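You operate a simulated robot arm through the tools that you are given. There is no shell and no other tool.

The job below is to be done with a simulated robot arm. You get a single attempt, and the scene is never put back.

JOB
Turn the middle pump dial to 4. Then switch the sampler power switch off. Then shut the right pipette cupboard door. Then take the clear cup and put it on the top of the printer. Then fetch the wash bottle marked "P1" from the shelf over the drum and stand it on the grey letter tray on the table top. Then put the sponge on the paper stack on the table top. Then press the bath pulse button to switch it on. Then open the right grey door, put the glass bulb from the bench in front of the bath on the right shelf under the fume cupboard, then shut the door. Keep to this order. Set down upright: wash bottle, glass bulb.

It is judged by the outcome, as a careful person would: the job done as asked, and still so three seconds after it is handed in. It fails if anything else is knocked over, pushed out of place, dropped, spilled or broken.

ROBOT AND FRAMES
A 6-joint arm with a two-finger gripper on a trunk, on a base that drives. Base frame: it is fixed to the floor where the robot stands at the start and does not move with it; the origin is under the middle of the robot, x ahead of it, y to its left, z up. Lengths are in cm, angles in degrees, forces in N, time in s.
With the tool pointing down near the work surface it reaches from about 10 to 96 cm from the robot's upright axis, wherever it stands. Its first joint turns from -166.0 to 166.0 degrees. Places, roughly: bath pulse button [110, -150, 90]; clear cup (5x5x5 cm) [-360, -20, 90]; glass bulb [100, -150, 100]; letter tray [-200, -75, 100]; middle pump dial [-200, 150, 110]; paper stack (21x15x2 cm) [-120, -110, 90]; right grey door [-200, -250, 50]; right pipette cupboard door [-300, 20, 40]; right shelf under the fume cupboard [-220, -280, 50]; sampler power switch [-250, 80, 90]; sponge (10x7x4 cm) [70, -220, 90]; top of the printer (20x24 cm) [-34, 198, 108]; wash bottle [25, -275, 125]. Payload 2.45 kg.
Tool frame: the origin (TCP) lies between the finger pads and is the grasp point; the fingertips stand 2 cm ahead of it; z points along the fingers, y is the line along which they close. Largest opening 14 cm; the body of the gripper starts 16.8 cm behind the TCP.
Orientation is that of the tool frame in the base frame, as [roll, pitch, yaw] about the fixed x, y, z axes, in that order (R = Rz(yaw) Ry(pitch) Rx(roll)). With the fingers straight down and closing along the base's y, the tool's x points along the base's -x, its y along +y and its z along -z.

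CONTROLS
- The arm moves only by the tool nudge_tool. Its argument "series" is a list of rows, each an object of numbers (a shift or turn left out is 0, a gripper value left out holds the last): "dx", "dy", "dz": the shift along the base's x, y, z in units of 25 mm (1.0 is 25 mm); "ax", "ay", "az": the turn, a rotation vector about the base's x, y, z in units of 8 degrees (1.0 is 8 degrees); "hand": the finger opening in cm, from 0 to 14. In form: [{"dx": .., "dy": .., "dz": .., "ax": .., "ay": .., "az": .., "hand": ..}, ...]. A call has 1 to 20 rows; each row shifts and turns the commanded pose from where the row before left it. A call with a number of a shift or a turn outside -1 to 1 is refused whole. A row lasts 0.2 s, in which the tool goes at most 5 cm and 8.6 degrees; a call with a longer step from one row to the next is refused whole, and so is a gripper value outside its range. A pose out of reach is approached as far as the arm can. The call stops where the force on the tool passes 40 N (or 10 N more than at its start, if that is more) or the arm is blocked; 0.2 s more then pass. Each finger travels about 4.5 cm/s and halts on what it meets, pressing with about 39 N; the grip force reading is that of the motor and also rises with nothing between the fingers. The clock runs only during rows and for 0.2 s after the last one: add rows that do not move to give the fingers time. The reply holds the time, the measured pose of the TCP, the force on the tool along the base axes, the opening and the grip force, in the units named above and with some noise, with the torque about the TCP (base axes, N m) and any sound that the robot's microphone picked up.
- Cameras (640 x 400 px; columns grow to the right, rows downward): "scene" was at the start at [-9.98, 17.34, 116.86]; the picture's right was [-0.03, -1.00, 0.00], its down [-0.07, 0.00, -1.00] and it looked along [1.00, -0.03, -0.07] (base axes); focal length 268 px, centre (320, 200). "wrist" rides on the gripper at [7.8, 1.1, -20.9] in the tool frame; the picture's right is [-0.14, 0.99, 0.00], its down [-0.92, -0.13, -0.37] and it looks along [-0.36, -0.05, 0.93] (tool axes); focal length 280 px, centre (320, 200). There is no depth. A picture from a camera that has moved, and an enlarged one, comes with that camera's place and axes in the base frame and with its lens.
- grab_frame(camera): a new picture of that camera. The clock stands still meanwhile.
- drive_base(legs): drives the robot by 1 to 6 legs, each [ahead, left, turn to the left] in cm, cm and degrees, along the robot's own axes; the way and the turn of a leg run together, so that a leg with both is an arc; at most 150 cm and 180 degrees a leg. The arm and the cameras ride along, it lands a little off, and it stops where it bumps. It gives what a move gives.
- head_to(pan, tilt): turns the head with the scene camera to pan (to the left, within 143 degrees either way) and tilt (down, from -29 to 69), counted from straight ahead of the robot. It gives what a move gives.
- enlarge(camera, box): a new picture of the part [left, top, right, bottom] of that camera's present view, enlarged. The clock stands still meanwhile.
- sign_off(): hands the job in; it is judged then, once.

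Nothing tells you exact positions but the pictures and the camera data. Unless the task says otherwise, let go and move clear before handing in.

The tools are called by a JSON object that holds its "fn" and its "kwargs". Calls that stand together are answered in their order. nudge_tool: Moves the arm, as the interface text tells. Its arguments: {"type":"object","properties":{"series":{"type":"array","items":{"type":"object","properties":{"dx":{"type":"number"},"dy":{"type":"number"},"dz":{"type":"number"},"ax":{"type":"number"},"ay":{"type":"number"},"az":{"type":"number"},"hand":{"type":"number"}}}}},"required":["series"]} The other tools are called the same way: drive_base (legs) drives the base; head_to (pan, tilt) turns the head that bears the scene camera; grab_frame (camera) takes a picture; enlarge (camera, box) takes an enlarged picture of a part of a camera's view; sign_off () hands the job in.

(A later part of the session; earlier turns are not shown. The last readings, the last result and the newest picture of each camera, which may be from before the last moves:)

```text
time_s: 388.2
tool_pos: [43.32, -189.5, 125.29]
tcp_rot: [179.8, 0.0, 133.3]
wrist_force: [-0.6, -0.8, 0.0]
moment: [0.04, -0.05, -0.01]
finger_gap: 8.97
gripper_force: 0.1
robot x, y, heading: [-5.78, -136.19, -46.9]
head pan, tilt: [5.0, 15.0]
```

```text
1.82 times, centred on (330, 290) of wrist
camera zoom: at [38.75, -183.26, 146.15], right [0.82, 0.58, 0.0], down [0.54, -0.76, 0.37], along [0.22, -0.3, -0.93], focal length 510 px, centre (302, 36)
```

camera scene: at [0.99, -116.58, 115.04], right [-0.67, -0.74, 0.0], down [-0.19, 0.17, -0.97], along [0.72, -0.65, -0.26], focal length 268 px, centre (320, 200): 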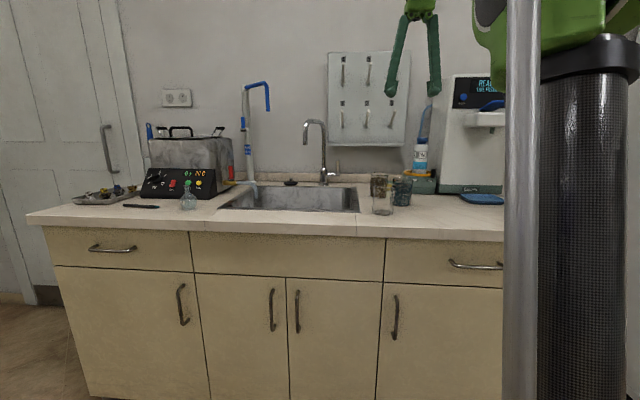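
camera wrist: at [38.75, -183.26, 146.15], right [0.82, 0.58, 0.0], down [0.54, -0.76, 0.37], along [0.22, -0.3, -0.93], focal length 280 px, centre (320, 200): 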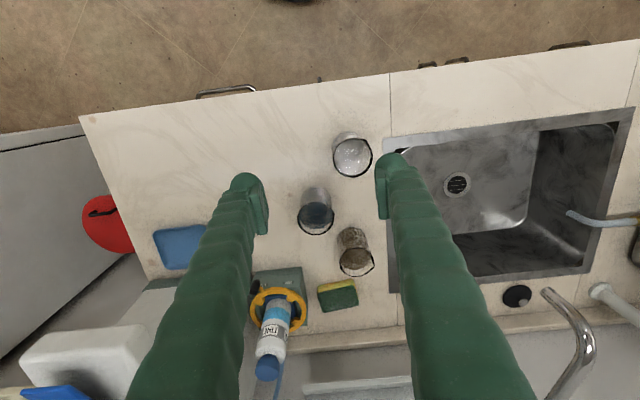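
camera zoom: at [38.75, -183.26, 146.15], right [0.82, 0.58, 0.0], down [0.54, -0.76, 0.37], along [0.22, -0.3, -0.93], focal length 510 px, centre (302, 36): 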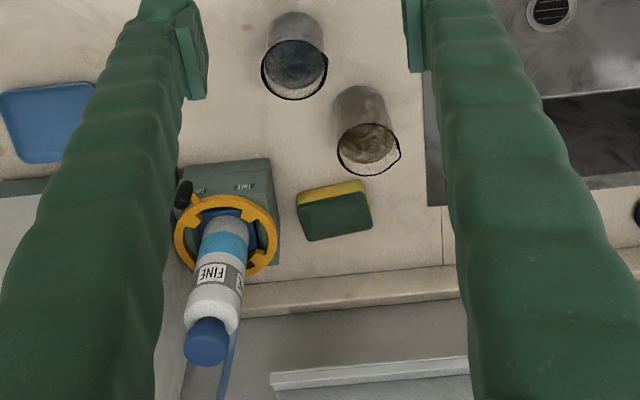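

The sponge lies between the green bottle stand and the sink, under the peg rack, so I need a leaning approach. I lean the hand 35° and drive closer.

{"fn": "nudge_tool", "kwargs": {"series": [{"ax": -0.645, "ay": -0.6}, {"ax": -0.645, "ay": -0.6}, {"ax": -0.645, "ay": -0.6}, {"ax": -0.645, "ay": -0.6}, {"ax": -0.645, "ay": -0.6, "hand": 13}, {}]}}

{"fn": "drive_base", "kwargs": {"legs": [[25, 0, 0]]}}

{"fn": "nudge_tool", "kwargs": {"series": [{"dz": -1}, {"dz": -1}, {"dz": -1}, {"dz": -1}, {"dz": -1}, {"dz": -1}, {}]}}

{"fn": "grab_frame", "kwargs": {"camera": "wrist"}}

{"fn": "grab_frame", "kwargs": {"camera": "scene"}}

```text
time_s: 389.6
tool_pos: [43.54, -189.64, 125.36]
tcp_rot: [-179.9, 35.5, 133.5]
wrist_force: [-0.3, 0.4, -0.8]
moment: [-0.02, -0.02, 0.0]
finger_gap: 13.02
gripper_force: 0.0
robot x, y, heading: [-5.88, -136.25, -47.2]
head pan, tilt: [5.0, 15.0]
```

```text
time_s: 391.4
tool_pos: [60.62, -207.9, 125.44]
tcp_rot: [-179.8, 35.3, 133.4]
wrist_force: [0.6, -0.8, -0.4]
moment: [-0.03, 0.0, -0.01]
finger_gap: 13.03
gripper_force: 0.1
robot x, y, heading: [11.22, -154.85, -47.0]
head pan, tilt: [5.0, 15.0]
```

```text
time_s: 393.0
tool_pos: [60.66, -207.86, 110.35]
tcp_rot: [-179.8, 35.4, 133.4]
wrist_force: [0.7, 0.5, 1.2]
moment: [-0.03, 0.01, 0.03]
finger_gap: 13.01
gripper_force: 0.1
robot x, y, heading: [11.41, -154.81, -47.3]
head pan, tilt: [5.0, 15.0]
```

```text
taken
camera wrist: at [48.68, -193.79, 122.93], right [0.8, 0.6, 0.08], down [0.28, -0.48, 0.83], along [0.54, -0.64, -0.55], focal length 280 px, centre (320, 200)
```

wrist: 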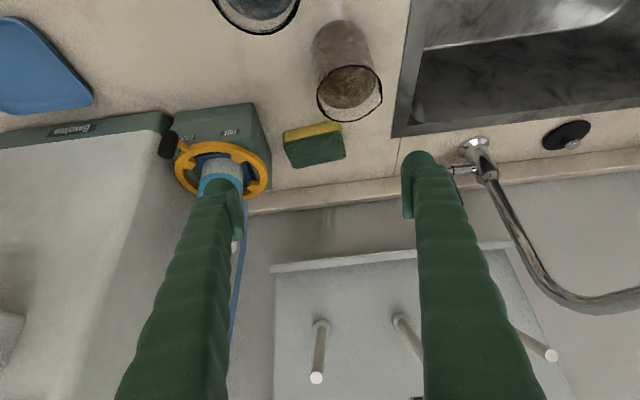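

```text
taken
camera scene: at [18.04, -134.88, 115.03], right [-0.67, -0.74, 0.0], down [-0.19, 0.17, -0.97], along [0.72, -0.65, -0.26], focal length 268 px, centre (320, 200)
```

scene: 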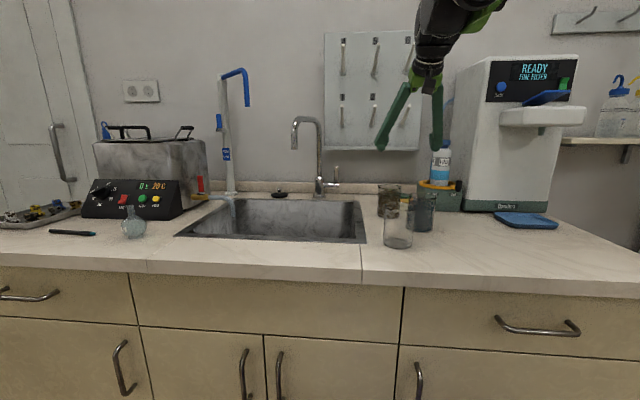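

The gap between sponge and stand is too narrow for a finger. I'll close the hand, press lightly on top of the sponge and try to slide it a few centimetres toward the sink side.

{"fn": "nudge_tool", "kwargs": {"series": [{"hand": 8}, {"hand": 3}, {"hand": 0}, {}, {"dx": 0.65, "dy": -0.76}, {"dx": 0.65, "dy": -0.76}, {"dx": 0.65, "dy": -0.76}, {"dx": 0.65, "dy": -0.76, "dz": -0.5}, {"dx": 0.65, "dy": -0.76, "dz": -1}, {"dx": 0.65, "dy": -0.76, "dz": -1}, {"dz": -1}, {"dz": -1}, {}]}}

{"fn": "grab_frame", "kwargs": {"camera": "wrist"}}

{"fn": "enlarge", "kwargs": {"camera": "scene", "box": [340, 60, 500, 260]}}

```text
time_s: 395.8
tool_pos: [70.12, -219.36, 99.0]
tcp_rot: [-180.0, 35.2, 133.4]
wrist_force: [0.5, 0.6, 0.4]
moment: [0.04, -0.02, 0.0]
finger_gap: 0.0
gripper_force: 29.3
robot x, y, heading: [11.64, -154.97, -46.9]
head pan, tilt: [5.0, 15.0]
```

```text
taken
camera wrist: at [58.27, -205.28, 111.6], right [0.8, 0.6, 0.08], down [0.28, -0.48, 0.83], along [0.54, -0.64, -0.55], focal length 280 px, centre (320, 200)
```

wrist: 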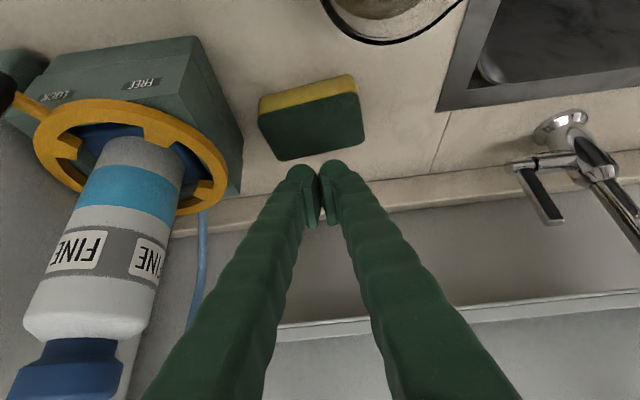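

```text
2.00 times, centred on (420, 160) of scene
camera zoom: at [18.04, -134.89, 115.03], right [-0.67, -0.74, 0.0], down [-0.19, 0.17, -0.97], along [0.72, -0.65, -0.26], focal length 535 px, centre (120, 280)
```

zoom: 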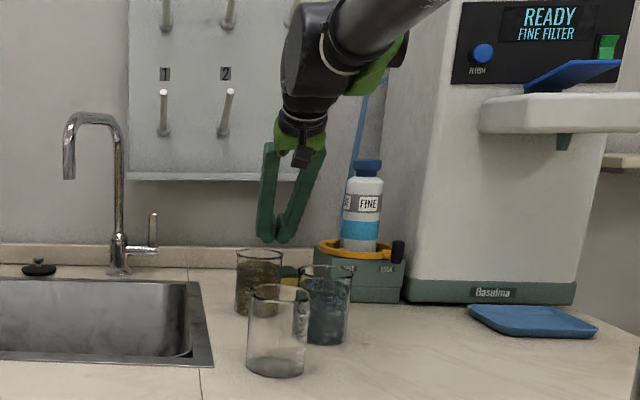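

{"fn": "nudge_tool", "kwargs": {"series": [{"dz": -0.7}, {"dz": -0.7}, {"dz": -0.4}, {"dz": -0.2}, {}]}}

{"fn": "nudge_tool", "kwargs": {"series": [{"dz": -0.15}, {}]}}

{"fn": "nudge_tool", "kwargs": {"series": [{"dz": -0.15}, {}]}}

{"fn": "grab_frame", "kwargs": {"camera": "wrist"}}

```text
time_s: 397.0
tool_pos: [70.26, -219.16, 94.06]
tcp_rot: [-179.8, 35.3, 133.4]
wrist_force: [-1.0, -0.1, -0.2]
moment: [0.01, 0.0, 0.05]
finger_gap: 0.0
gripper_force: 29.9
robot x, y, heading: [10.93, -154.67, -46.9]
head pan, tilt: [5.0, 15.0]
```

```text
time_s: 397.6
tool_pos: [70.34, -219.16, 93.72]
tcp_rot: [-179.9, 35.4, 133.4]
wrist_force: [0.0, 0.5, 5.0]
moment: [0.04, 0.01, -0.04]
finger_gap: 0.6
gripper_force: 30.3
robot x, y, heading: [11.19, -154.46, -47.2]
head pan, tilt: [5.0, 15.0]
```

```text
time_s: 398.2
tool_pos: [70.25, -219.22, 93.43]
tcp_rot: [-179.8, 35.5, 133.3]
wrist_force: [0.6, -1.1, 37.7]
moment: [0.06, 0.09, -0.03]
finger_gap: 0.6
gripper_force: 29.5
robot x, y, heading: [11.5, -154.66, -47.0]
head pan, tilt: [5.0, 15.0]
```

```text
taken
camera wrist: at [58.34, -205.11, 106.02], right [0.8, 0.6, 0.08], down [0.28, -0.48, 0.83], along [0.54, -0.64, -0.55], focal length 280 px, centre (320, 200)
```

wrist: 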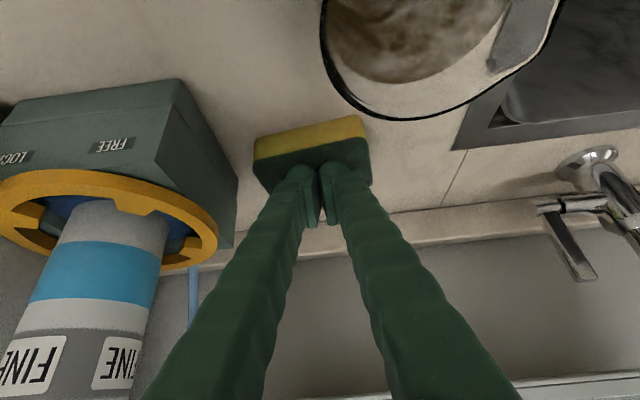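

{"fn": "nudge_tool", "kwargs": {"series": [{"dz": 0.05}, {"dx": 0.22, "dy": 0.2}, {"dx": 0.22, "dy": 0.2}, {"dx": 0.22, "dy": 0.2}, {"dx": 0.22, "dy": 0.2}, {}]}}

{"fn": "grab_frame", "kwargs": {"camera": "wrist"}}

```text
time_s: 398.9
tool_pos: [70.6, -218.94, 93.73]
tcp_rot: [-179.6, 35.4, 133.2]
wrist_force: [-5.8, 3.2, 18.6]
moment: [0.08, 0.18, -0.02]
finger_gap: 0.61
gripper_force: 29.4
robot x, y, heading: [11.18, -154.57, -47.3]
head pan, tilt: [5.0, 15.0]
stopped in row 3: the force on the tool passed its limit at 50 N (the readings are from after the stop); the commanded pose is now the measured one
```

```text
taken
camera wrist: at [58.83, -204.69, 106.18], right [0.8, 0.6, 0.07], down [0.28, -0.48, 0.83], along [0.53, -0.65, -0.55], focal length 280 px, centre (320, 200)
```

wrist: 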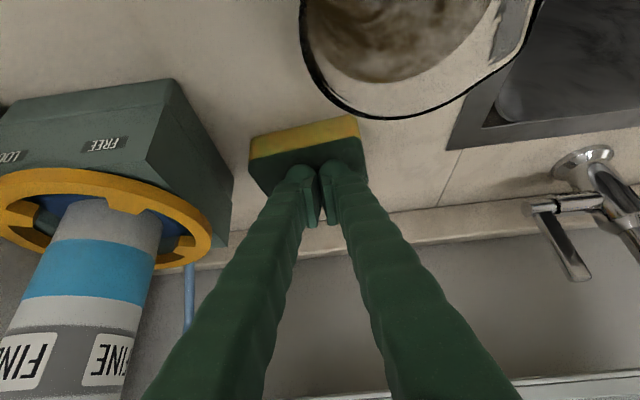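

{"fn": "nudge_tool", "kwargs": {"series": [{"dz": 0.04}, {}]}}

{"fn": "nudge_tool", "kwargs": {"series": [{"dx": 0.15, "dy": 0.14}, {"dx": 0.15, "dy": 0.14}, {"dx": 0.15, "dy": 0.14}, {"dx": 0.15, "dy": 0.14}, {"dx": 0.15, "dy": 0.14}, {"dx": 0.15, "dy": 0.14}, {"dx": 0.15, "dy": 0.14}, {"dx": 0.15, "dy": 0.14}, {}]}}

{"fn": "grab_frame", "kwargs": {"camera": "wrist"}}

```text
time_s: 399.5
tool_pos: [70.66, -218.75, 93.78]
tcp_rot: [-179.7, 35.4, 133.4]
wrist_force: [-1.9, -1.1, 14.5]
moment: [0.01, 0.08, 0.01]
finger_gap: 0.62
gripper_force: 29.8
robot x, y, heading: [11.22, -154.25, -47.0]
head pan, tilt: [5.0, 15.0]
```

```text
time_s: 401.5
tool_pos: [73.73, -215.95, 93.68]
tcp_rot: [-179.7, 35.4, 133.3]
wrist_force: [-6.8, -5.0, 17.5]
moment: [-0.2, 0.3, 0.02]
finger_gap: 0.57
gripper_force: 29.6
robot x, y, heading: [11.45, -154.37, -46.9]
head pan, tilt: [5.0, 15.0]
```

```text
taken
camera wrist: at [61.93, -201.84, 106.25], right [0.8, 0.6, 0.08], down [0.28, -0.48, 0.83], along [0.53, -0.65, -0.55], focal length 280 px, centre (320, 200)
```

wrist: 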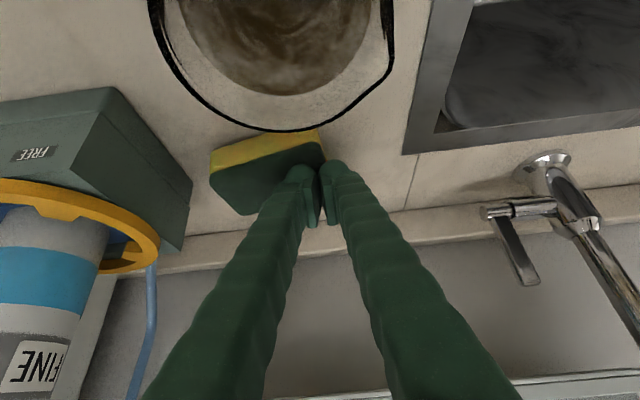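

Sliding by pressing does not work. Instead I'll put one finger behind the sponge's right end and pull that end forward, so that I can grip it across its short side.

{"fn": "nudge_tool", "kwargs": {"series": [{"dz": 0.3}, {"hand": 5}, {"hand": 9}, {"hand": 13}, {}, {}, {}]}}

{"fn": "grab_frame", "kwargs": {"camera": "wrist"}}

```text
time_s: 403.1
tool_pos: [73.74, -216.08, 94.42]
tcp_rot: [-179.6, 35.4, 133.3]
wrist_force: [0.0, 0.3, -0.4]
moment: [-0.01, -0.01, 0.03]
finger_gap: 12.11
gripper_force: 0.1
robot x, y, heading: [11.01, -154.45, -47.0]
head pan, tilt: [5.0, 15.0]
```

```text
taken
camera wrist: at [61.97, -201.96, 106.95], right [0.8, 0.6, 0.07], down [0.28, -0.48, 0.83], along [0.53, -0.65, -0.55], focal length 280 px, centre (320, 200)
```

wrist: 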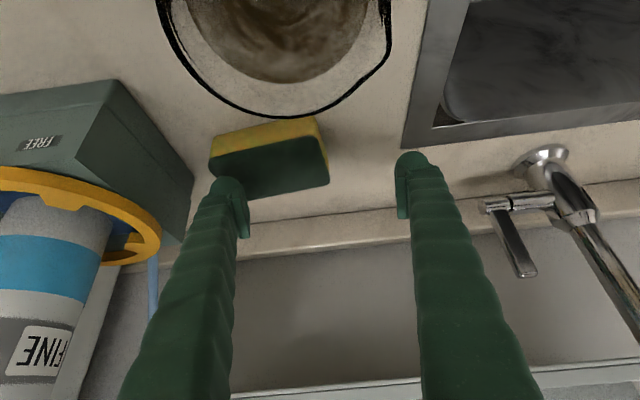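

{"fn": "nudge_tool", "kwargs": {"series": [{"dx": 0.68, "dy": -0.733}, {"dx": 0.68, "dy": -0.733}, {"dx": 0.68, "dy": -0.733}, {"dx": 0.14, "dy": -0.15}, {}]}}

{"fn": "grab_frame", "kwargs": {"camera": "wrist"}}

{"fn": "enlarge", "kwargs": {"camera": "scene", "box": [300, 60, 480, 240]}}

```text
time_s: 404.3
tool_pos: [79.22, -221.83, 94.52]
tcp_rot: [-179.6, 35.3, 133.3]
wrist_force: [-1.3, 0.3, -0.5]
moment: [0.03, 0.02, -0.01]
finger_gap: 13.0
gripper_force: 0.0
robot x, y, heading: [11.5, -155.05, -47.0]
head pan, tilt: [5.0, 15.0]
```

```text
taken
camera wrist: at [67.52, -207.74, 107.06], right [0.8, 0.6, 0.07], down [0.28, -0.48, 0.83], along [0.53, -0.65, -0.55], focal length 280 px, centre (320, 200)
```

wrist: 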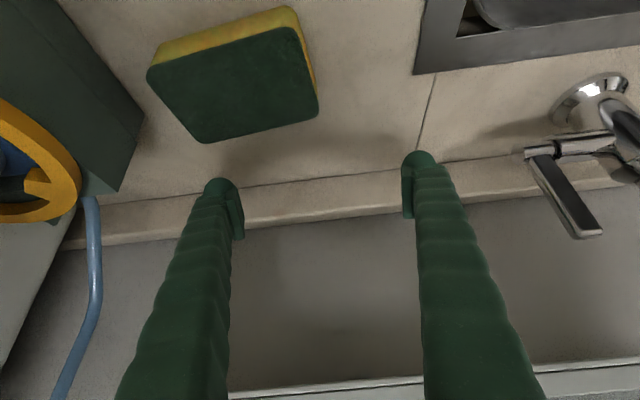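

```text
2.22 times, centred on (390, 150) of scene
camera zoom: at [18.06, -134.94, 115.03], right [-0.67, -0.74, 0.0], down [-0.19, 0.17, -0.97], along [0.72, -0.65, -0.26], focal length 594 px, centre (164, 311)
```

zoom: 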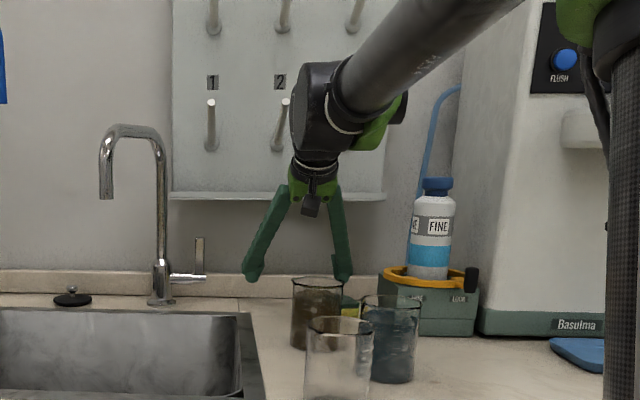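

{"fn": "nudge_tool", "kwargs": {"series": [{"dz": -0.6}, {"dz": -0.6}, {"dz": -0.5}, {}]}}

{"fn": "nudge_tool", "kwargs": {"series": [{"dx": -0.34, "dy": 0.366}, {"dx": -0.34, "dy": 0.366}, {"dx": -0.34, "dy": 0.366}, {"dx": -0.34, "dy": 0.366}, {}]}}

{"fn": "grab_frame", "kwargs": {"camera": "wrist"}}

```text
time_s: 405.3
tool_pos: [79.26, -221.81, 90.1]
tcp_rot: [-179.6, 35.3, 133.3]
wrist_force: [0.1, -0.2, 0.7]
moment: [0.04, 0.01, -0.02]
finger_gap: 13.02
gripper_force: 0.0
robot x, y, heading: [11.27, -154.68, -47.0]
head pan, tilt: [5.0, 15.0]
```

```text
time_s: 406.5
tool_pos: [75.89, -218.13, 90.25]
tcp_rot: [-179.5, 35.3, 133.3]
wrist_force: [0.5, -0.7, 0.1]
moment: [-0.02, -0.02, 0.01]
finger_gap: 13.01
gripper_force: 0.1
robot x, y, heading: [11.76, -154.76, -47.2]
head pan, tilt: [5.0, 15.0]
```

```text
taken
camera wrist: at [64.03, -204.04, 102.74], right [0.8, 0.6, 0.07], down [0.28, -0.48, 0.83], along [0.53, -0.65, -0.55], focal length 280 px, centre (320, 200)
```

wrist: 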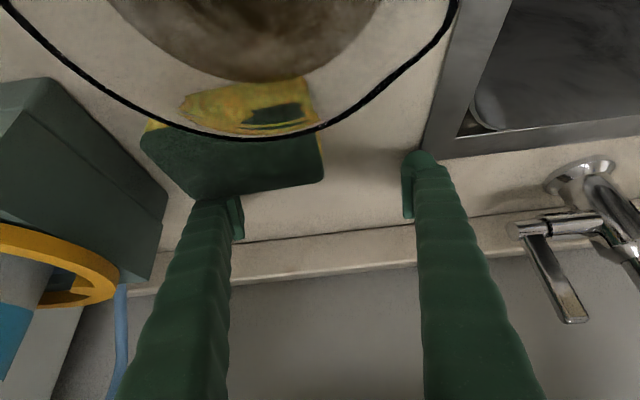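

{"fn": "nudge_tool", "kwargs": {"series": [{"dx": -0.34, "dy": 0.366}, {"dx": -0.34, "dy": 0.366}, {"dx": -0.34, "dy": 0.366}, {}]}}

{"fn": "grab_frame", "kwargs": {"camera": "wrist"}}

```text
time_s: 407.5
tool_pos: [73.14, -215.52, 90.08]
tcp_rot: [-179.6, 35.4, 133.3]
wrist_force: [0.1, 0.0, 0.2]
moment: [0.04, 0.0, -0.01]
finger_gap: 13.02
gripper_force: 0.0
robot x, y, heading: [11.52, -154.56, -47.2]
head pan, tilt: [5.0, 15.0]
```

```text
taken
camera wrist: at [61.45, -201.33, 102.68], right [0.8, 0.6, 0.07], down [0.28, -0.48, 0.83], along [0.53, -0.65, -0.55], focal length 280 px, centre (320, 200)
```

wrist: 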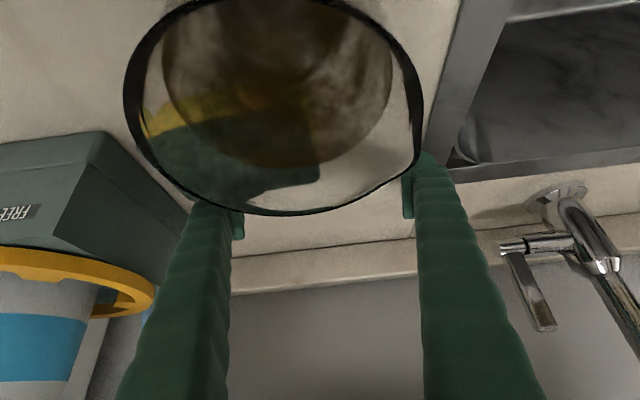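

{"fn": "nudge_tool", "kwargs": {"series": [{"dx": -0.34, "dy": 0.366}, {"dx": -0.34, "dy": 0.366}, {}]}}

{"fn": "nudge_tool", "kwargs": {"series": [{"dx": 0.34, "dy": -0.366}, {"dz": 0.6}, {"dz": 0.6}, {"dx": 0.68, "dy": -0.733}, {"dx": 0.68, "dy": -0.733}, {"dx": 0.4, "dy": -0.43}, {}]}}

{"fn": "grab_frame", "kwargs": {"camera": "wrist"}}

```text
time_s: 408.3
tool_pos: [71.52, -213.53, 90.11]
tcp_rot: [-179.6, 35.4, 133.3]
wrist_force: [0.8, 0.7, -0.2]
moment: [-0.02, -0.03, 0.02]
finger_gap: 13.03
gripper_force: 0.0
robot x, y, heading: [11.32, -154.47, -47.1]
head pan, tilt: [5.0, 15.0]
```

```text
time_s: 409.9
tool_pos: [76.84, -219.26, 93.11]
tcp_rot: [-179.6, 35.3, 133.3]
wrist_force: [-0.3, 0.1, -0.6]
moment: [-0.01, -0.02, 0.0]
finger_gap: 13.01
gripper_force: 0.1
robot x, y, heading: [11.31, -154.81, -47.2]
head pan, tilt: [5.0, 15.0]
```

```text
taken
camera wrist: at [65.02, -205.21, 105.67], right [0.8, 0.6, 0.07], down [0.28, -0.48, 0.83], along [0.53, -0.65, -0.55], focal length 280 px, centre (320, 200)
```

wrist: 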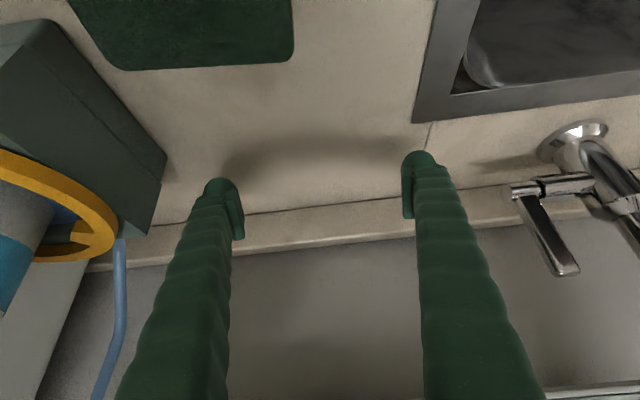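

{"fn": "enlarge", "kwargs": {"camera": "scene", "box": [340, 130, 500, 270]}}

{"fn": "nudge_tool", "kwargs": {"series": [{"dz": 0.3, "hand": 8}, {"dx": -0.68, "dy": 0.733, "dz": 0.8}, {"dx": -0.68, "dy": 0.733, "dz": 1}, {"dx": -0.68, "dy": 0.733, "dz": 1}, {"dx": -0.68, "dy": 0.733, "dz": 1}, {"dx": -0.68, "dy": 0.733, "dz": 1}, {"dx": -0.68, "dy": 0.733, "dz": 1}, {"dx": -0.68, "dy": 0.733}, {"dx": -0.68, "dy": 0.733}, {}]}}

{"fn": "grab_frame", "kwargs": {"camera": "wrist"}}

```text
2.86 times, centred on (420, 200) of scene
camera zoom: at [18.06, -134.94, 115.03], right [-0.67, -0.74, 0.0], down [-0.19, 0.17, -0.97], along [0.72, -0.65, -0.26], focal length 764 px, centre (34, 200)
```

zoom: 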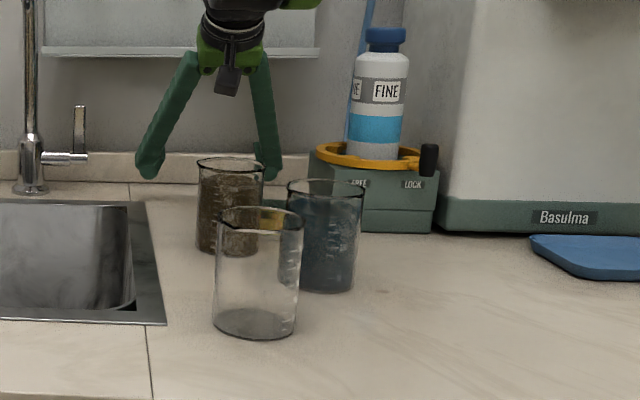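

```text
time_s: 412.1
tool_pos: [63.19, -204.73, 108.31]
tcp_rot: [-179.6, 35.4, 133.3]
wrist_force: [0.4, 1.1, -0.9]
moment: [0.02, -0.01, 0.0]
finger_gap: 8.02
gripper_force: 0.1
robot x, y, heading: [11.23, -154.4, -47.4]
head pan, tilt: [5.0, 15.0]
```

```text
taken
camera wrist: at [51.35, -190.54, 120.87], right [0.8, 0.6, 0.07], down [0.28, -0.48, 0.83], along [0.53, -0.65, -0.55], focal length 280 px, centre (320, 200)
```

wrist: 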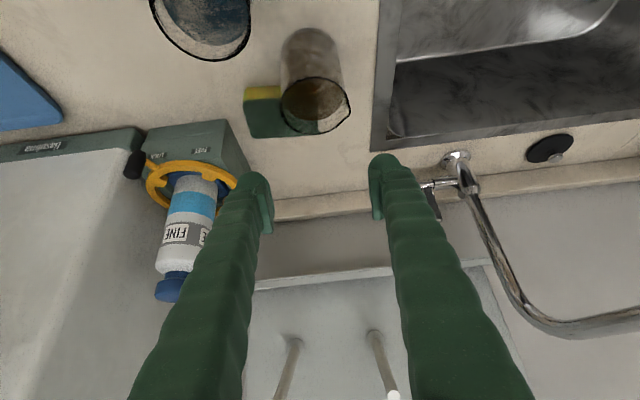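

The sponge slid forward against the beaker (which shifted only about a centimetre). It is now clear of the pegs, so a fore-and-aft grip near its right end works; I re-orient the hand for that.

{"fn": "nudge_tool", "kwargs": {"series": [{"dz": 1}, {"dz": 1}, {"dz": 1}, {"dz": 1}, {"ax": 0.65, "ay": 0.6}, {"ax": 0.65, "ay": 0.6}, {"ax": 0.65, "ay": 0.6}, {"ax": 0.65, "ay": 0.6}, {"ax": 0.65, "ay": 0.6}, {"hand": 9.4}, {}]}}

{"fn": "nudge_tool", "kwargs": {"series": [{"az": -1}, {"az": -1}, {"az": -1}, {"az": -1}, {"az": -1}, {"az": -1}, {"az": -1}, {"az": -1}, {"az": -1}, {"az": -1}, {"az": -1}, {"az": -0.3}, {}]}}

{"fn": "grab_frame", "kwargs": {"camera": "wrist"}}

```text
time_s: 414.5
tool_pos: [63.27, -204.47, 118.39]
tcp_rot: [-180.0, -0.2, 133.2]
wrist_force: [0.2, -0.1, 0.7]
moment: [0.03, 0.04, 0.01]
finger_gap: 9.39
gripper_force: 0.3
robot x, y, heading: [11.18, -154.92, -46.9]
head pan, tilt: [5.0, 15.0]
```

```text
time_s: 417.3
tool_pos: [63.27, -204.68, 118.4]
tcp_rot: [180.0, 0.0, 42.7]
wrist_force: [0.6, 0.7, -0.3]
moment: [0.0, 0.0, 0.02]
finger_gap: 9.43
gripper_force: 0.0
robot x, y, heading: [11.41, -154.19, -47.1]
head pan, tilt: [5.0, 15.0]
```

```text
taken
camera wrist: at [69.67, -200.28, 139.3], right [0.57, -0.82, 0.0], down [-0.76, -0.53, 0.37], along [-0.3, -0.21, -0.93], focal length 280 px, centre (320, 200)
```

wrist: 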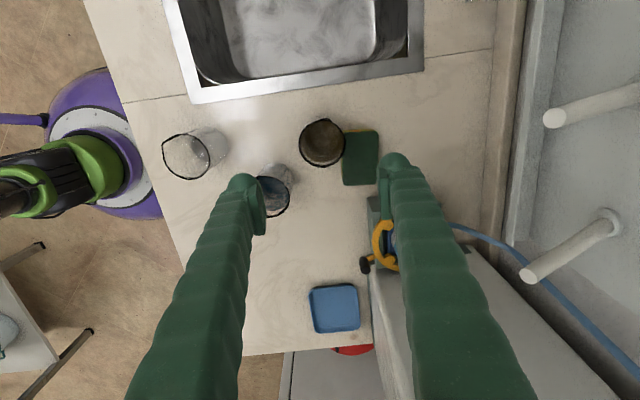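

{"fn": "nudge_tool", "kwargs": {"series": [{"ax": -0.55, "ay": -0.51}, {"ax": -0.55, "ay": -0.51}, {"dx": -0.04, "dy": -0.94}, {"dx": -0.04, "dy": -0.94}, {"dx": -0.04, "dy": -0.94}, {"dx": -0.05, "dy": -0.94}, {"dz": -1}, {"dz": -1}, {"dz": -1}, {"dz": -1}, {"dz": -1}, {"dz": -1}, {}]}}

{"fn": "grab_frame", "kwargs": {"camera": "wrist"}}

{"fn": "enlarge", "kwargs": {"camera": "scene", "box": [340, 60, 500, 270]}}

```text
time_s: 420.1
tool_pos: [62.73, -213.99, 103.26]
tcp_rot: [168.0, 0.0, 42.8]
wrist_force: [0.0, -0.8, 0.7]
moment: [0.02, -0.01, 0.0]
finger_gap: 9.38
gripper_force: 0.1
robot x, y, heading: [11.62, -154.37, -47.2]
head pan, tilt: [5.0, 15.0]
```

```text
taken
camera wrist: at [66.14, -206.41, 123.97], right [0.56, -0.8, 0.21], down [-0.81, -0.48, 0.33], along [-0.17, -0.35, -0.92], focal length 280 px, centre (320, 200)
```

wrist: 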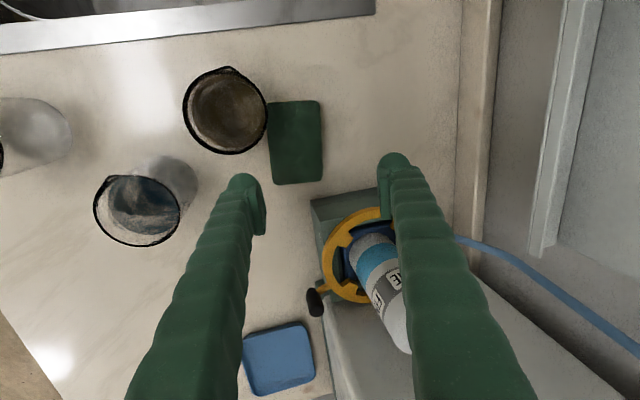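

```text
1.90 times, centred on (420, 165) of scene
camera zoom: at [18.06, -134.94, 115.03], right [-0.67, -0.74, 0.0], down [-0.19, 0.17, -0.97], along [0.72, -0.65, -0.26], focal length 510 px, centre (130, 267)
```

zoom: 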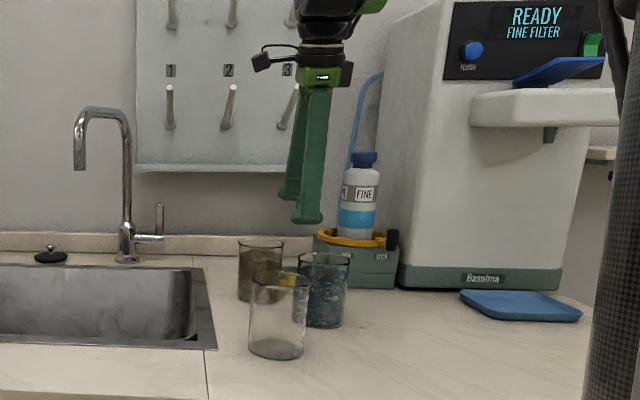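

{"fn": "nudge_tool", "kwargs": {"series": [{"dz": -1}, {"dz": -1}, {"dz": -1}, {"dz": -1}, {"dz": -0.6}, {}]}}

{"fn": "grab_frame", "kwargs": {"camera": "wrist"}}

{"fn": "enlarge", "kwargs": {"camera": "scene", "box": [340, 60, 500, 270]}}

```text
time_s: 421.5
tool_pos: [62.75, -213.9, 92.08]
tcp_rot: [168.1, 0.0, 42.9]
wrist_force: [-1.4, -0.9, 0.3]
moment: [-0.01, 0.02, 0.03]
finger_gap: 9.41
gripper_force: 0.0
robot x, y, heading: [11.36, -154.76, -46.9]
head pan, tilt: [5.0, 15.0]
```

```text
taken
camera wrist: at [66.16, -206.39, 112.71], right [0.56, -0.8, 0.21], down [-0.81, -0.48, 0.33], along [-0.17, -0.35, -0.92], focal length 280 px, centre (320, 200)
```

wrist: 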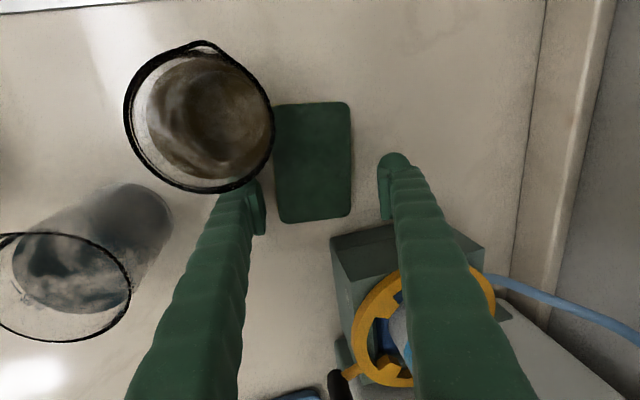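

```text
1.90 times, centred on (420, 165) of scene
camera zoom: at [18.06, -134.94, 115.03], right [-0.67, -0.74, 0.0], down [-0.19, 0.17, -0.97], along [0.72, -0.65, -0.26], focal length 510 px, centre (130, 267)
```

zoom: 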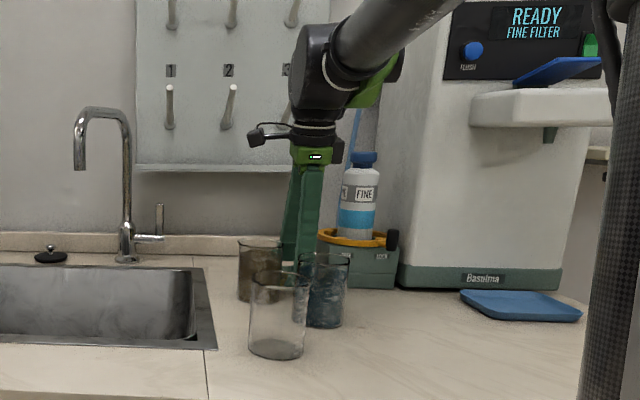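

{"fn": "nudge_tool", "kwargs": {"series": [{"dz": -0.3}, {"dz": -0.3}, {}, {"hand": 8}, {"hand": 7}, {}]}}

{"fn": "nudge_tool", "kwargs": {"series": [{"hand": 6}, {}, {"hand": 5}, {}, {}]}}

{"fn": "grab_frame", "kwargs": {"camera": "wrist"}}

```text
time_s: 422.2
tool_pos: [62.74, -213.82, 90.78]
tcp_rot: [168.1, 0.0, 42.8]
wrist_force: [1.2, 0.1, 22.8]
moment: [0.94, 0.88, -0.03]
finger_gap: 9.34
gripper_force: 0.1
robot x, y, heading: [11.29, -154.62, -47.2]
head pan, tilt: [5.0, 15.0]
stopped in row 3: the force on the tool passed its limit at 54 N (the readings are from after the stop); the commanded pose is now the measured one
```

```text
time_s: 423.4
tool_pos: [62.68, -214.03, 90.64]
tcp_rot: [168.0, 0.1, 42.8]
wrist_force: [-6.8, 5.7, 13.3]
moment: [0.53, 0.47, 0.02]
finger_gap: 6.12
gripper_force: 38.7
robot x, y, heading: [11.23, -154.63, -47.3]
head pan, tilt: [5.0, 15.0]
```

```text
taken
camera wrist: at [66.14, -206.35, 111.44], right [0.56, -0.8, 0.21], down [-0.81, -0.48, 0.33], along [-0.17, -0.35, -0.92], focal length 280 px, centre (320, 200)
```

wrist: 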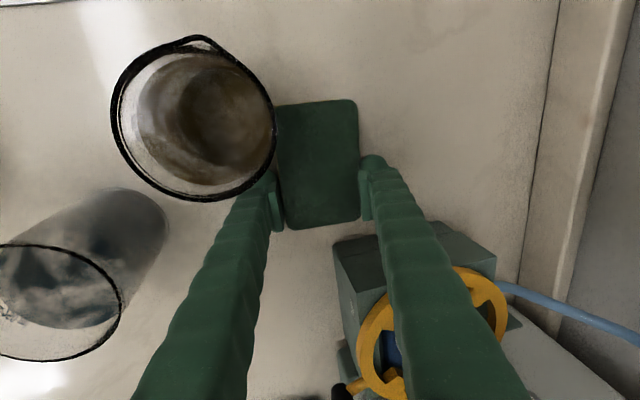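

The sponge is gripped. I lift it clear.

{"fn": "nudge_tool", "kwargs": {"series": [{"dz": 0.3}, {"dz": 0.6}, {"dz": 1}, {"dz": 1}, {"dz": 1}, {"dz": 1}, {}]}}

{"fn": "grab_frame", "kwargs": {"camera": "wrist"}}

{"fn": "enlarge", "kwargs": {"camera": "scene", "box": [340, 60, 500, 270]}}

```text
time_s: 425.0
tool_pos: [62.65, -213.94, 103.15]
tcp_rot: [168.0, 0.1, 42.9]
wrist_force: [0.8, 0.0, 0.2]
moment: [-0.02, -0.03, 0.02]
finger_gap: 5.97
gripper_force: 39.2
robot x, y, heading: [11.11, -154.62, -47.1]
head pan, tilt: [5.0, 15.0]
```

```text
taken
camera wrist: at [66.21, -206.38, 123.78], right [0.56, -0.8, 0.21], down [-0.81, -0.48, 0.33], along [-0.17, -0.35, -0.92], focal length 280 px, centre (320, 200)
```

wrist: 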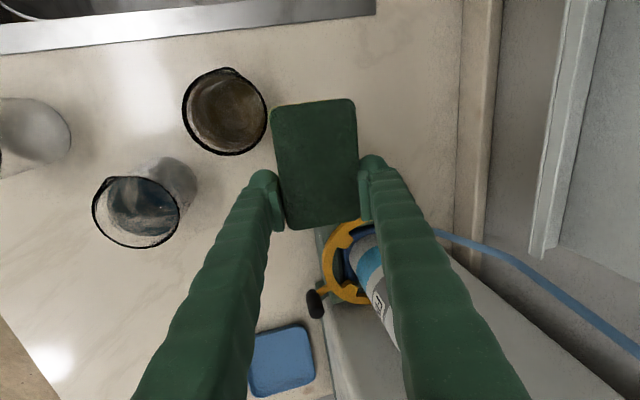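

```text
1.90 times, centred on (420, 165) of scene
camera zoom: at [18.06, -134.94, 115.03], right [-0.67, -0.74, 0.0], down [-0.19, 0.17, -0.97], along [0.72, -0.65, -0.26], focal length 510 px, centre (130, 267)
```

zoom: 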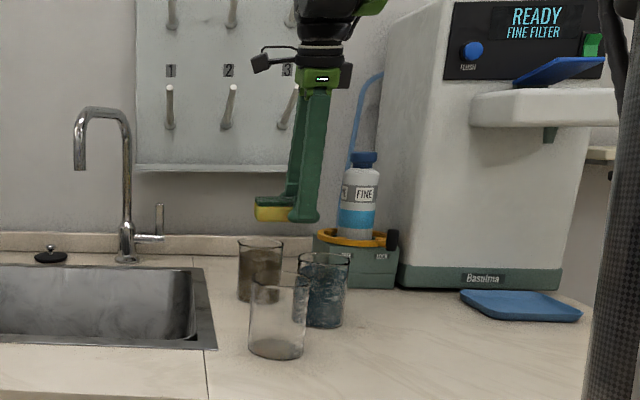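

Sponge in hand, beakers untouched. I retract, back off, and turn round toward the table for the paper stack.

{"fn": "nudge_tool", "kwargs": {"series": [{"dz": 1}, {"dz": 1}, {"dx": -0.68, "dy": 0.733, "dz": 1}, {"dx": -0.68, "dy": 0.733, "dz": 1}, {"dx": -0.68, "dy": 0.733, "dz": 1}, {"dx": -0.68, "dy": 0.733, "dz": 0.5}, {"dx": -0.68, "dy": 0.733}, {"dx": -0.68, "dy": 0.733}, {"dx": -0.68, "dy": 0.733}, {"dx": -0.68, "dy": 0.733}, {"dx": -0.68, "dy": 0.733}, {"dx": -0.68, "dy": 0.733}, {}]}}

{"fn": "drive_base", "kwargs": {"legs": [[-30, 0, 0], [0, 0, 180], [0, -66, 0]]}}

{"fn": "head_to", "kwargs": {"pan": 0, "tilt": 25}}

{"fn": "grab_frame", "kwargs": {"camera": "scene"}}

{"fn": "grab_frame", "kwargs": {"camera": "wrist"}}

```text
time_s: 427.8
tool_pos: [45.6, -195.74, 116.61]
tcp_rot: [167.9, 0.0, 42.7]
wrist_force: [0.3, -0.5, 0.3]
moment: [0.02, 0.02, 0.0]
finger_gap: 5.91
gripper_force: 38.8
robot x, y, heading: [11.44, -154.36, -47.3]
head pan, tilt: [5.0, 15.0]
```

```text
time_s: 440.4
tool_pos: [4.16, -46.75, 116.51]
tcp_rot: [168.0, 0.1, -136.4]
wrist_force: [-0.2, -0.3, 0.9]
moment: [0.0, 0.03, 0.03]
finger_gap: 5.86
gripper_force: 39.2
robot x, y, heading: [38.89, -87.01, 133.4]
head pan, tilt: [5.0, 15.0]
```

```text
time_s: 441.1
tool_pos: [4.06, -46.76, 116.52]
tcp_rot: [168.0, 0.0, -136.4]
wrist_force: [0.5, 0.3, 0.4]
moment: [-0.03, 0.01, -0.03]
finger_gap: 5.85
gripper_force: 39.1
robot x, y, heading: [38.75, -87.22, 133.8]
head pan, tilt: [0.0, 25.0]
```

```text
taken
camera scene: at [32.86, -106.36, 113.42], right [0.72, 0.69, 0.0], down [0.29, -0.31, -0.91], along [-0.63, 0.66, -0.42], focal length 268 px, centre (320, 200)
```

scene: 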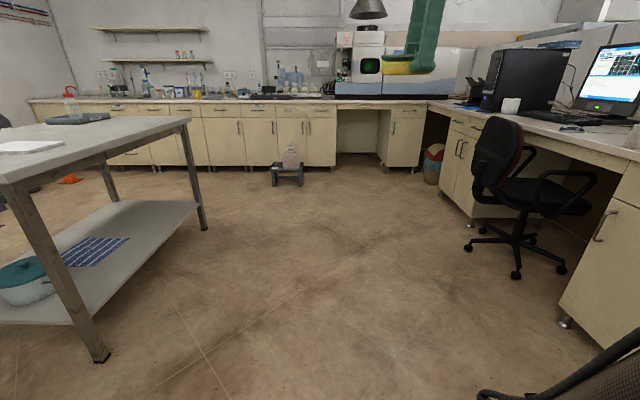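

```text
taken
camera wrist: at [0.66, -54.62, 137.33], right [-0.57, 0.8, 0.21], down [0.81, 0.49, 0.33], along [0.17, 0.36, -0.92], focal length 280 px, centre (320, 200)
```

wrist: 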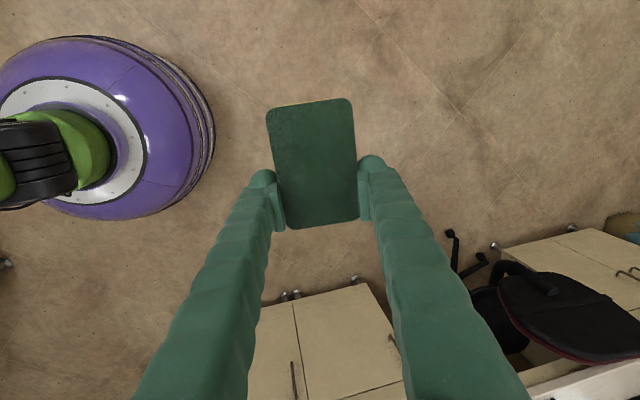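

{"fn": "drive_base", "kwargs": {"legs": [[0, 130, 0]]}}

{"fn": "grab_frame", "kwargs": {"camera": "scene"}}

{"fn": "grab_frame", "kwargs": {"camera": "wrist"}}

```text
time_s: 447.7
tool_pos: [-90.11, -135.41, 116.69]
tcp_rot: [168.0, 0.0, -137.1]
wrist_force: [-0.2, 0.2, -0.9]
moment: [0.01, -0.01, -0.02]
finger_gap: 5.85
gripper_force: 38.8
robot x, y, heading: [-56.03, -176.21, 132.7]
head pan, tilt: [0.0, 25.0]
```

```text
taken
camera scene: at [-62.07, -195.46, 113.41], right [0.73, 0.68, 0.0], down [0.29, -0.31, -0.91], along [-0.62, 0.66, -0.42], focal length 268 px, centre (320, 200)
```

scene: 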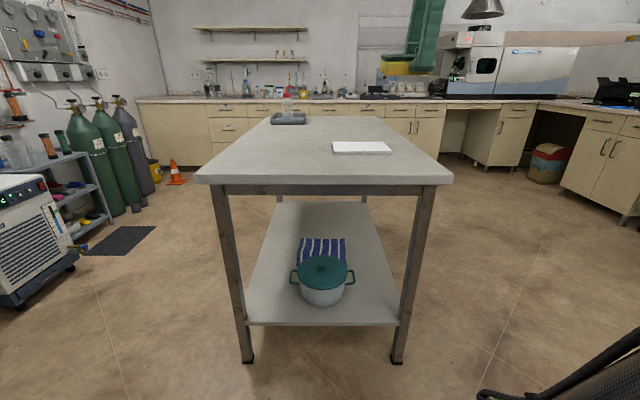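

```text
taken
camera wrist: at [-93.66, -143.34, 137.33], right [-0.56, 0.8, 0.21], down [0.81, 0.48, 0.33], along [0.17, 0.35, -0.92], focal length 280 px, centre (320, 200)
```

wrist: 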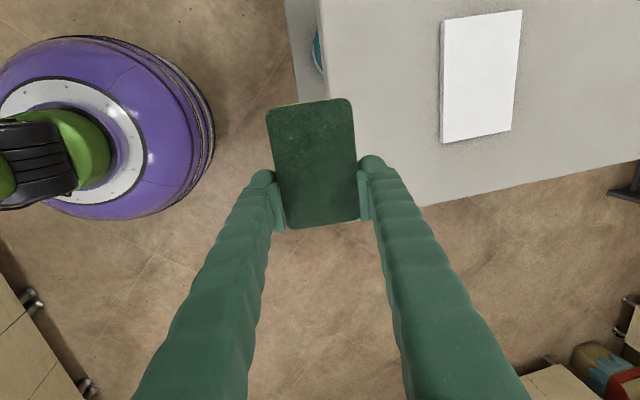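

The white paper stack is near (-120.5,-110.5) on this end of the table. I drive closer and carry the sponge over it.

{"fn": "drive_base", "kwargs": {"legs": [[18, 0, 0]]}}

{"fn": "nudge_tool", "kwargs": {"series": [{"dx": -0.926, "dy": 0.72}, {"dx": -0.926, "dy": 0.72}, {"dx": -0.926, "dy": 0.72}, {"dx": -0.926, "dy": 0.72}, {"dx": -0.926, "dy": 0.72}, {"dx": -0.926, "dy": 0.72}, {"dx": -0.926, "dy": 0.72}, {"dz": -1}, {"dz": -1}, {"dz": -1}, {"dz": -1}, {"dz": -1}, {}]}}

{"fn": "grab_frame", "kwargs": {"camera": "wrist"}}

{"fn": "grab_frame", "kwargs": {"camera": "scene"}}

```text
time_s: 449.2
tool_pos: [-102.0, -122.2, 116.71]
tcp_rot: [168.1, 0.0, -137.2]
wrist_force: [0.0, -0.3, -0.5]
moment: [0.01, 0.02, 0.0]
finger_gap: 5.86
gripper_force: 38.5
robot x, y, heading: [-67.86, -163.36, 132.5]
head pan, tilt: [0.0, 25.0]
```

```text
time_s: 452.0
tool_pos: [-118.26, -109.79, 104.06]
tcp_rot: [167.9, -0.1, -137.2]
wrist_force: [-0.7, 0.0, -0.5]
moment: [0.03, 0.01, -0.02]
finger_gap: 5.85
gripper_force: 39.7
robot x, y, heading: [-68.15, -163.07, 132.8]
head pan, tilt: [0.0, 25.0]
```

```text
taken
camera wrist: at [-121.86, -117.66, 124.75], right [-0.56, 0.81, 0.21], down [0.81, 0.48, 0.33], along [0.17, 0.35, -0.92], focal length 280 px, centre (320, 200)
```

wrist: 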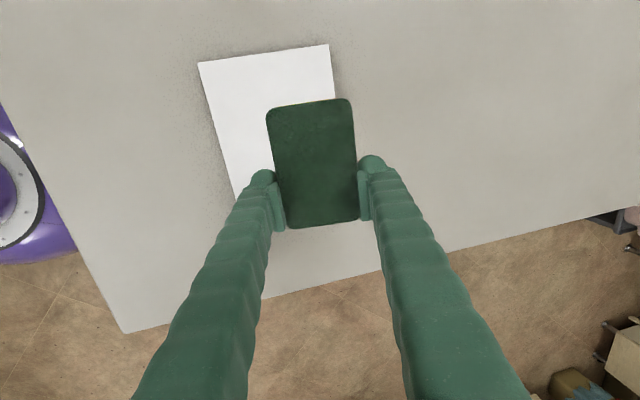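

```text
taken
camera scene: at [-74.27, -182.36, 113.41], right [0.73, 0.68, 0.0], down [0.29, -0.31, -0.91], along [-0.61, 0.67, -0.42], focal length 268 px, centre (320, 200)
```

scene: 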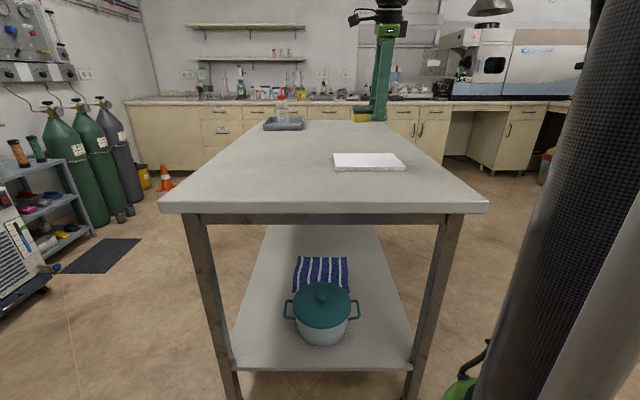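

{"fn": "nudge_tool", "kwargs": {"series": [{"dz": -1}, {"dz": -1}, {"dz": -1}, {"dz": -0.8}, {}]}}

{"fn": "nudge_tool", "kwargs": {"series": [{"dz": -0.25}, {"dz": -0.25}, {}]}}

{"fn": "nudge_tool", "kwargs": {"series": [{"dz": -0.2}, {}]}}

{"fn": "nudge_tool", "kwargs": {"series": [{"dz": -0.2}, {}]}}

{"fn": "grab_frame", "kwargs": {"camera": "wrist"}}

```text
time_s: 453.2
tool_pos: [-118.28, -109.67, 94.61]
tcp_rot: [168.1, 0.0, -137.4]
wrist_force: [-0.2, -1.1, 0.6]
moment: [0.02, -0.02, -0.01]
finger_gap: 5.85
gripper_force: 39.1
robot x, y, heading: [-68.17, -163.26, 132.4]
head pan, tilt: [0.0, 25.0]
```

```text
time_s: 454.0
tool_pos: [-118.3, -109.6, 93.5]
tcp_rot: [168.0, -0.1, -137.2]
wrist_force: [0.3, -0.5, -0.1]
moment: [-0.02, -0.01, -0.02]
finger_gap: 5.86
gripper_force: 39.0
robot x, y, heading: [-67.83, -163.38, 132.4]
head pan, tilt: [0.0, 25.0]
```

```text
time_s: 454.6
tool_pos: [-118.32, -109.59, 92.9]
tcp_rot: [168.1, 0.1, -137.3]
wrist_force: [-0.6, -0.1, 0.9]
moment: [0.01, 0.0, 0.0]
finger_gap: 5.85
gripper_force: 39.0
robot x, y, heading: [-67.93, -163.08, 132.8]
head pan, tilt: [0.0, 25.0]
```

```text
time_s: 455.2
tool_pos: [-118.26, -109.61, 92.55]
tcp_rot: [168.0, 0.1, -137.3]
wrist_force: [-0.9, 2.5, 15.6]
moment: [-0.84, 0.44, -0.08]
finger_gap: 5.85
gripper_force: 39.0
robot x, y, heading: [-67.98, -163.54, 132.3]
head pan, tilt: [0.0, 25.0]
```

```text
taken
camera wrist: at [-121.82, -117.46, 113.17], right [-0.56, 0.81, 0.21], down [0.81, 0.48, 0.33], along [0.17, 0.35, -0.92], focal length 280 px, centre (320, 200)
```

wrist: 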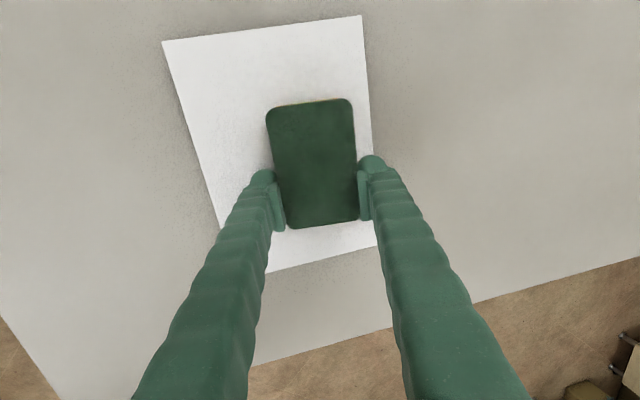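

The sponge is down on the paper. I open gently and rise.

{"fn": "nudge_tool", "kwargs": {"series": [{"dz": 0.04}, {"hand": 6.3}, {"hand": 6.8}, {"hand": 7.6}, {}, {"dz": 0.4}, {"dz": 0.8}, {"dz": 1}, {"dz": 1}, {"dz": 1}, {"dz": 1}, {"dz": 1}, {"dz": 1}, {"dz": 1}, {}]}}

{"fn": "grab_frame", "kwargs": {"camera": "wrist"}}

{"fn": "enlarge", "kwargs": {"camera": "scene", "box": [240, 60, 460, 220]}}

```text
time_s: 458.4
tool_pos: [-118.09, -109.8, 113.06]
tcp_rot: [168.0, 0.0, -137.3]
wrist_force: [-0.5, -0.4, 0.1]
moment: [-0.01, -0.02, 0.02]
finger_gap: 7.61
gripper_force: 0.0
robot x, y, heading: [-67.97, -163.41, 132.9]
head pan, tilt: [0.0, 25.0]
```

```text
taken
camera wrist: at [-121.71, -117.64, 133.7], right [-0.56, 0.81, 0.21], down [0.81, 0.48, 0.33], along [0.17, 0.35, -0.92], focal length 280 px, centre (320, 200)
```

wrist: 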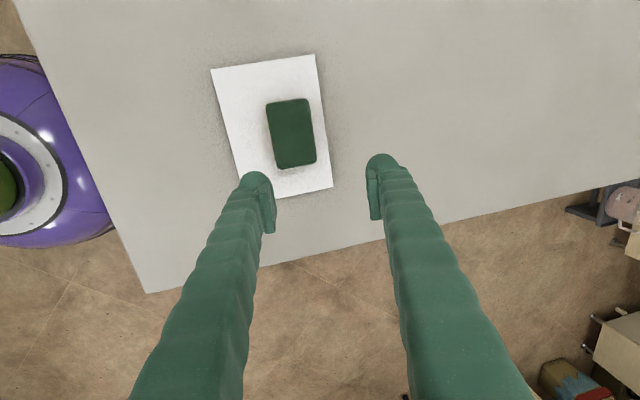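

```text
2.50 times, centred on (350, 140) of scene
camera zoom: at [-74.26, -182.36, 113.41], right [0.73, 0.68, 0.0], down [0.29, -0.31, -0.91], along [-0.61, 0.67, -0.42], focal length 669 px, centre (245, 350)
```

zoom: 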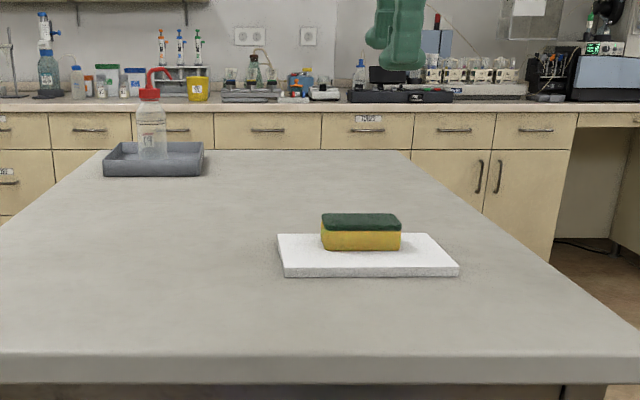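

Sponge done. Next the bath at the far left of the sink bench: I straighten the hand, back off, turn round and drive there.

{"fn": "nudge_tool", "kwargs": {"series": [{"ax": -0.55, "ay": -0.51}, {"ax": -0.55, "ay": -0.51}, {"dx": 0.68, "dy": -0.733, "dz": 0.5}, {"dx": 0.68, "dy": -0.733, "dz": 0.5}, {"dx": 0.68, "dy": -0.733, "dz": 0.5}, {"dx": 0.68, "dy": -0.733, "dz": 0.5}, {"dx": 0.68, "dy": -0.733}, {"dx": 0.68, "dy": -0.733}, {"dx": 0.68, "dy": -0.733}, {"dx": 0.68, "dy": -0.733}, {"dx": 0.68, "dy": -0.733}, {}]}}

{"fn": "nudge_tool", "kwargs": {"series": [{"az": 1}, {"az": 1}, {"az": 1}, {"az": 1}, {"az": 1}, {"az": 1}, {"az": 1}, {"az": 1}, {"az": 1}, {"az": 1}, {"az": 1}, {"az": 0.3}, {}]}}

{"fn": "drive_base", "kwargs": {"legs": [[-17, 0, 0], [0, 0, -180], [0, 130, 0]]}}

{"fn": "head_to", "kwargs": {"pan": 0, "tilt": 18}}

{"fn": "grab_frame", "kwargs": {"camera": "scene"}}

```text
time_s: 461.0
tool_pos: [-102.95, -126.35, 118.1]
tcp_rot: [-180.0, 0.1, -137.3]
wrist_force: [0.8, 0.2, 0.4]
moment: [0.01, 0.05, 0.05]
finger_gap: 7.59
gripper_force: 0.0
robot x, y, heading: [-67.84, -163.65, 132.6]
head pan, tilt: [0.0, 25.0]
```

```text
time_s: 463.8
tool_pos: [-103.06, -126.22, 118.0]
tcp_rot: [-180.0, 0.1, -46.8]
wrist_force: [-0.8, 0.2, -0.5]
moment: [0.03, -0.01, 0.07]
finger_gap: 7.59
gripper_force: 0.1
robot x, y, heading: [-67.79, -163.1, 132.6]
head pan, tilt: [0.0, 25.0]
```

```text
time_s: 478.7
tool_pos: [74.8, -124.99, 117.96]
tcp_rot: [-179.9, 0.1, 133.5]
wrist_force: [0.1, -0.2, 0.2]
moment: [-0.02, -0.05, 0.0]
finger_gap: 7.61
gripper_force: 0.0
robot x, y, heading: [39.45, -88.05, -46.7]
head pan, tilt: [0.0, 25.0]
```

```text
time_s: 479.4
tool_pos: [74.81, -124.97, 117.99]
tcp_rot: [-179.9, 0.1, 133.6]
wrist_force: [0.3, 0.1, 0.1]
moment: [0.01, -0.02, -0.02]
finger_gap: 7.58
gripper_force: 0.1
robot x, y, heading: [39.08, -88.03, -46.9]
head pan, tilt: [0.0, 18.0]
```

```text
taken
camera scene: at [45.43, -68.88, 114.54], right [-0.73, -0.68, 0.0], down [-0.21, 0.23, -0.95], along [0.65, -0.69, -0.31], focal length 268 px, centre (320, 200)
```

scene: 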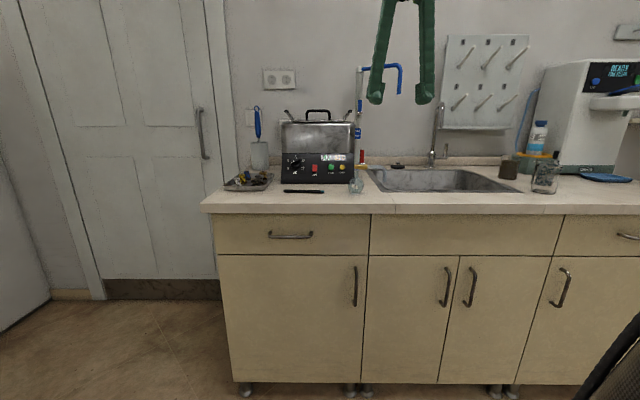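

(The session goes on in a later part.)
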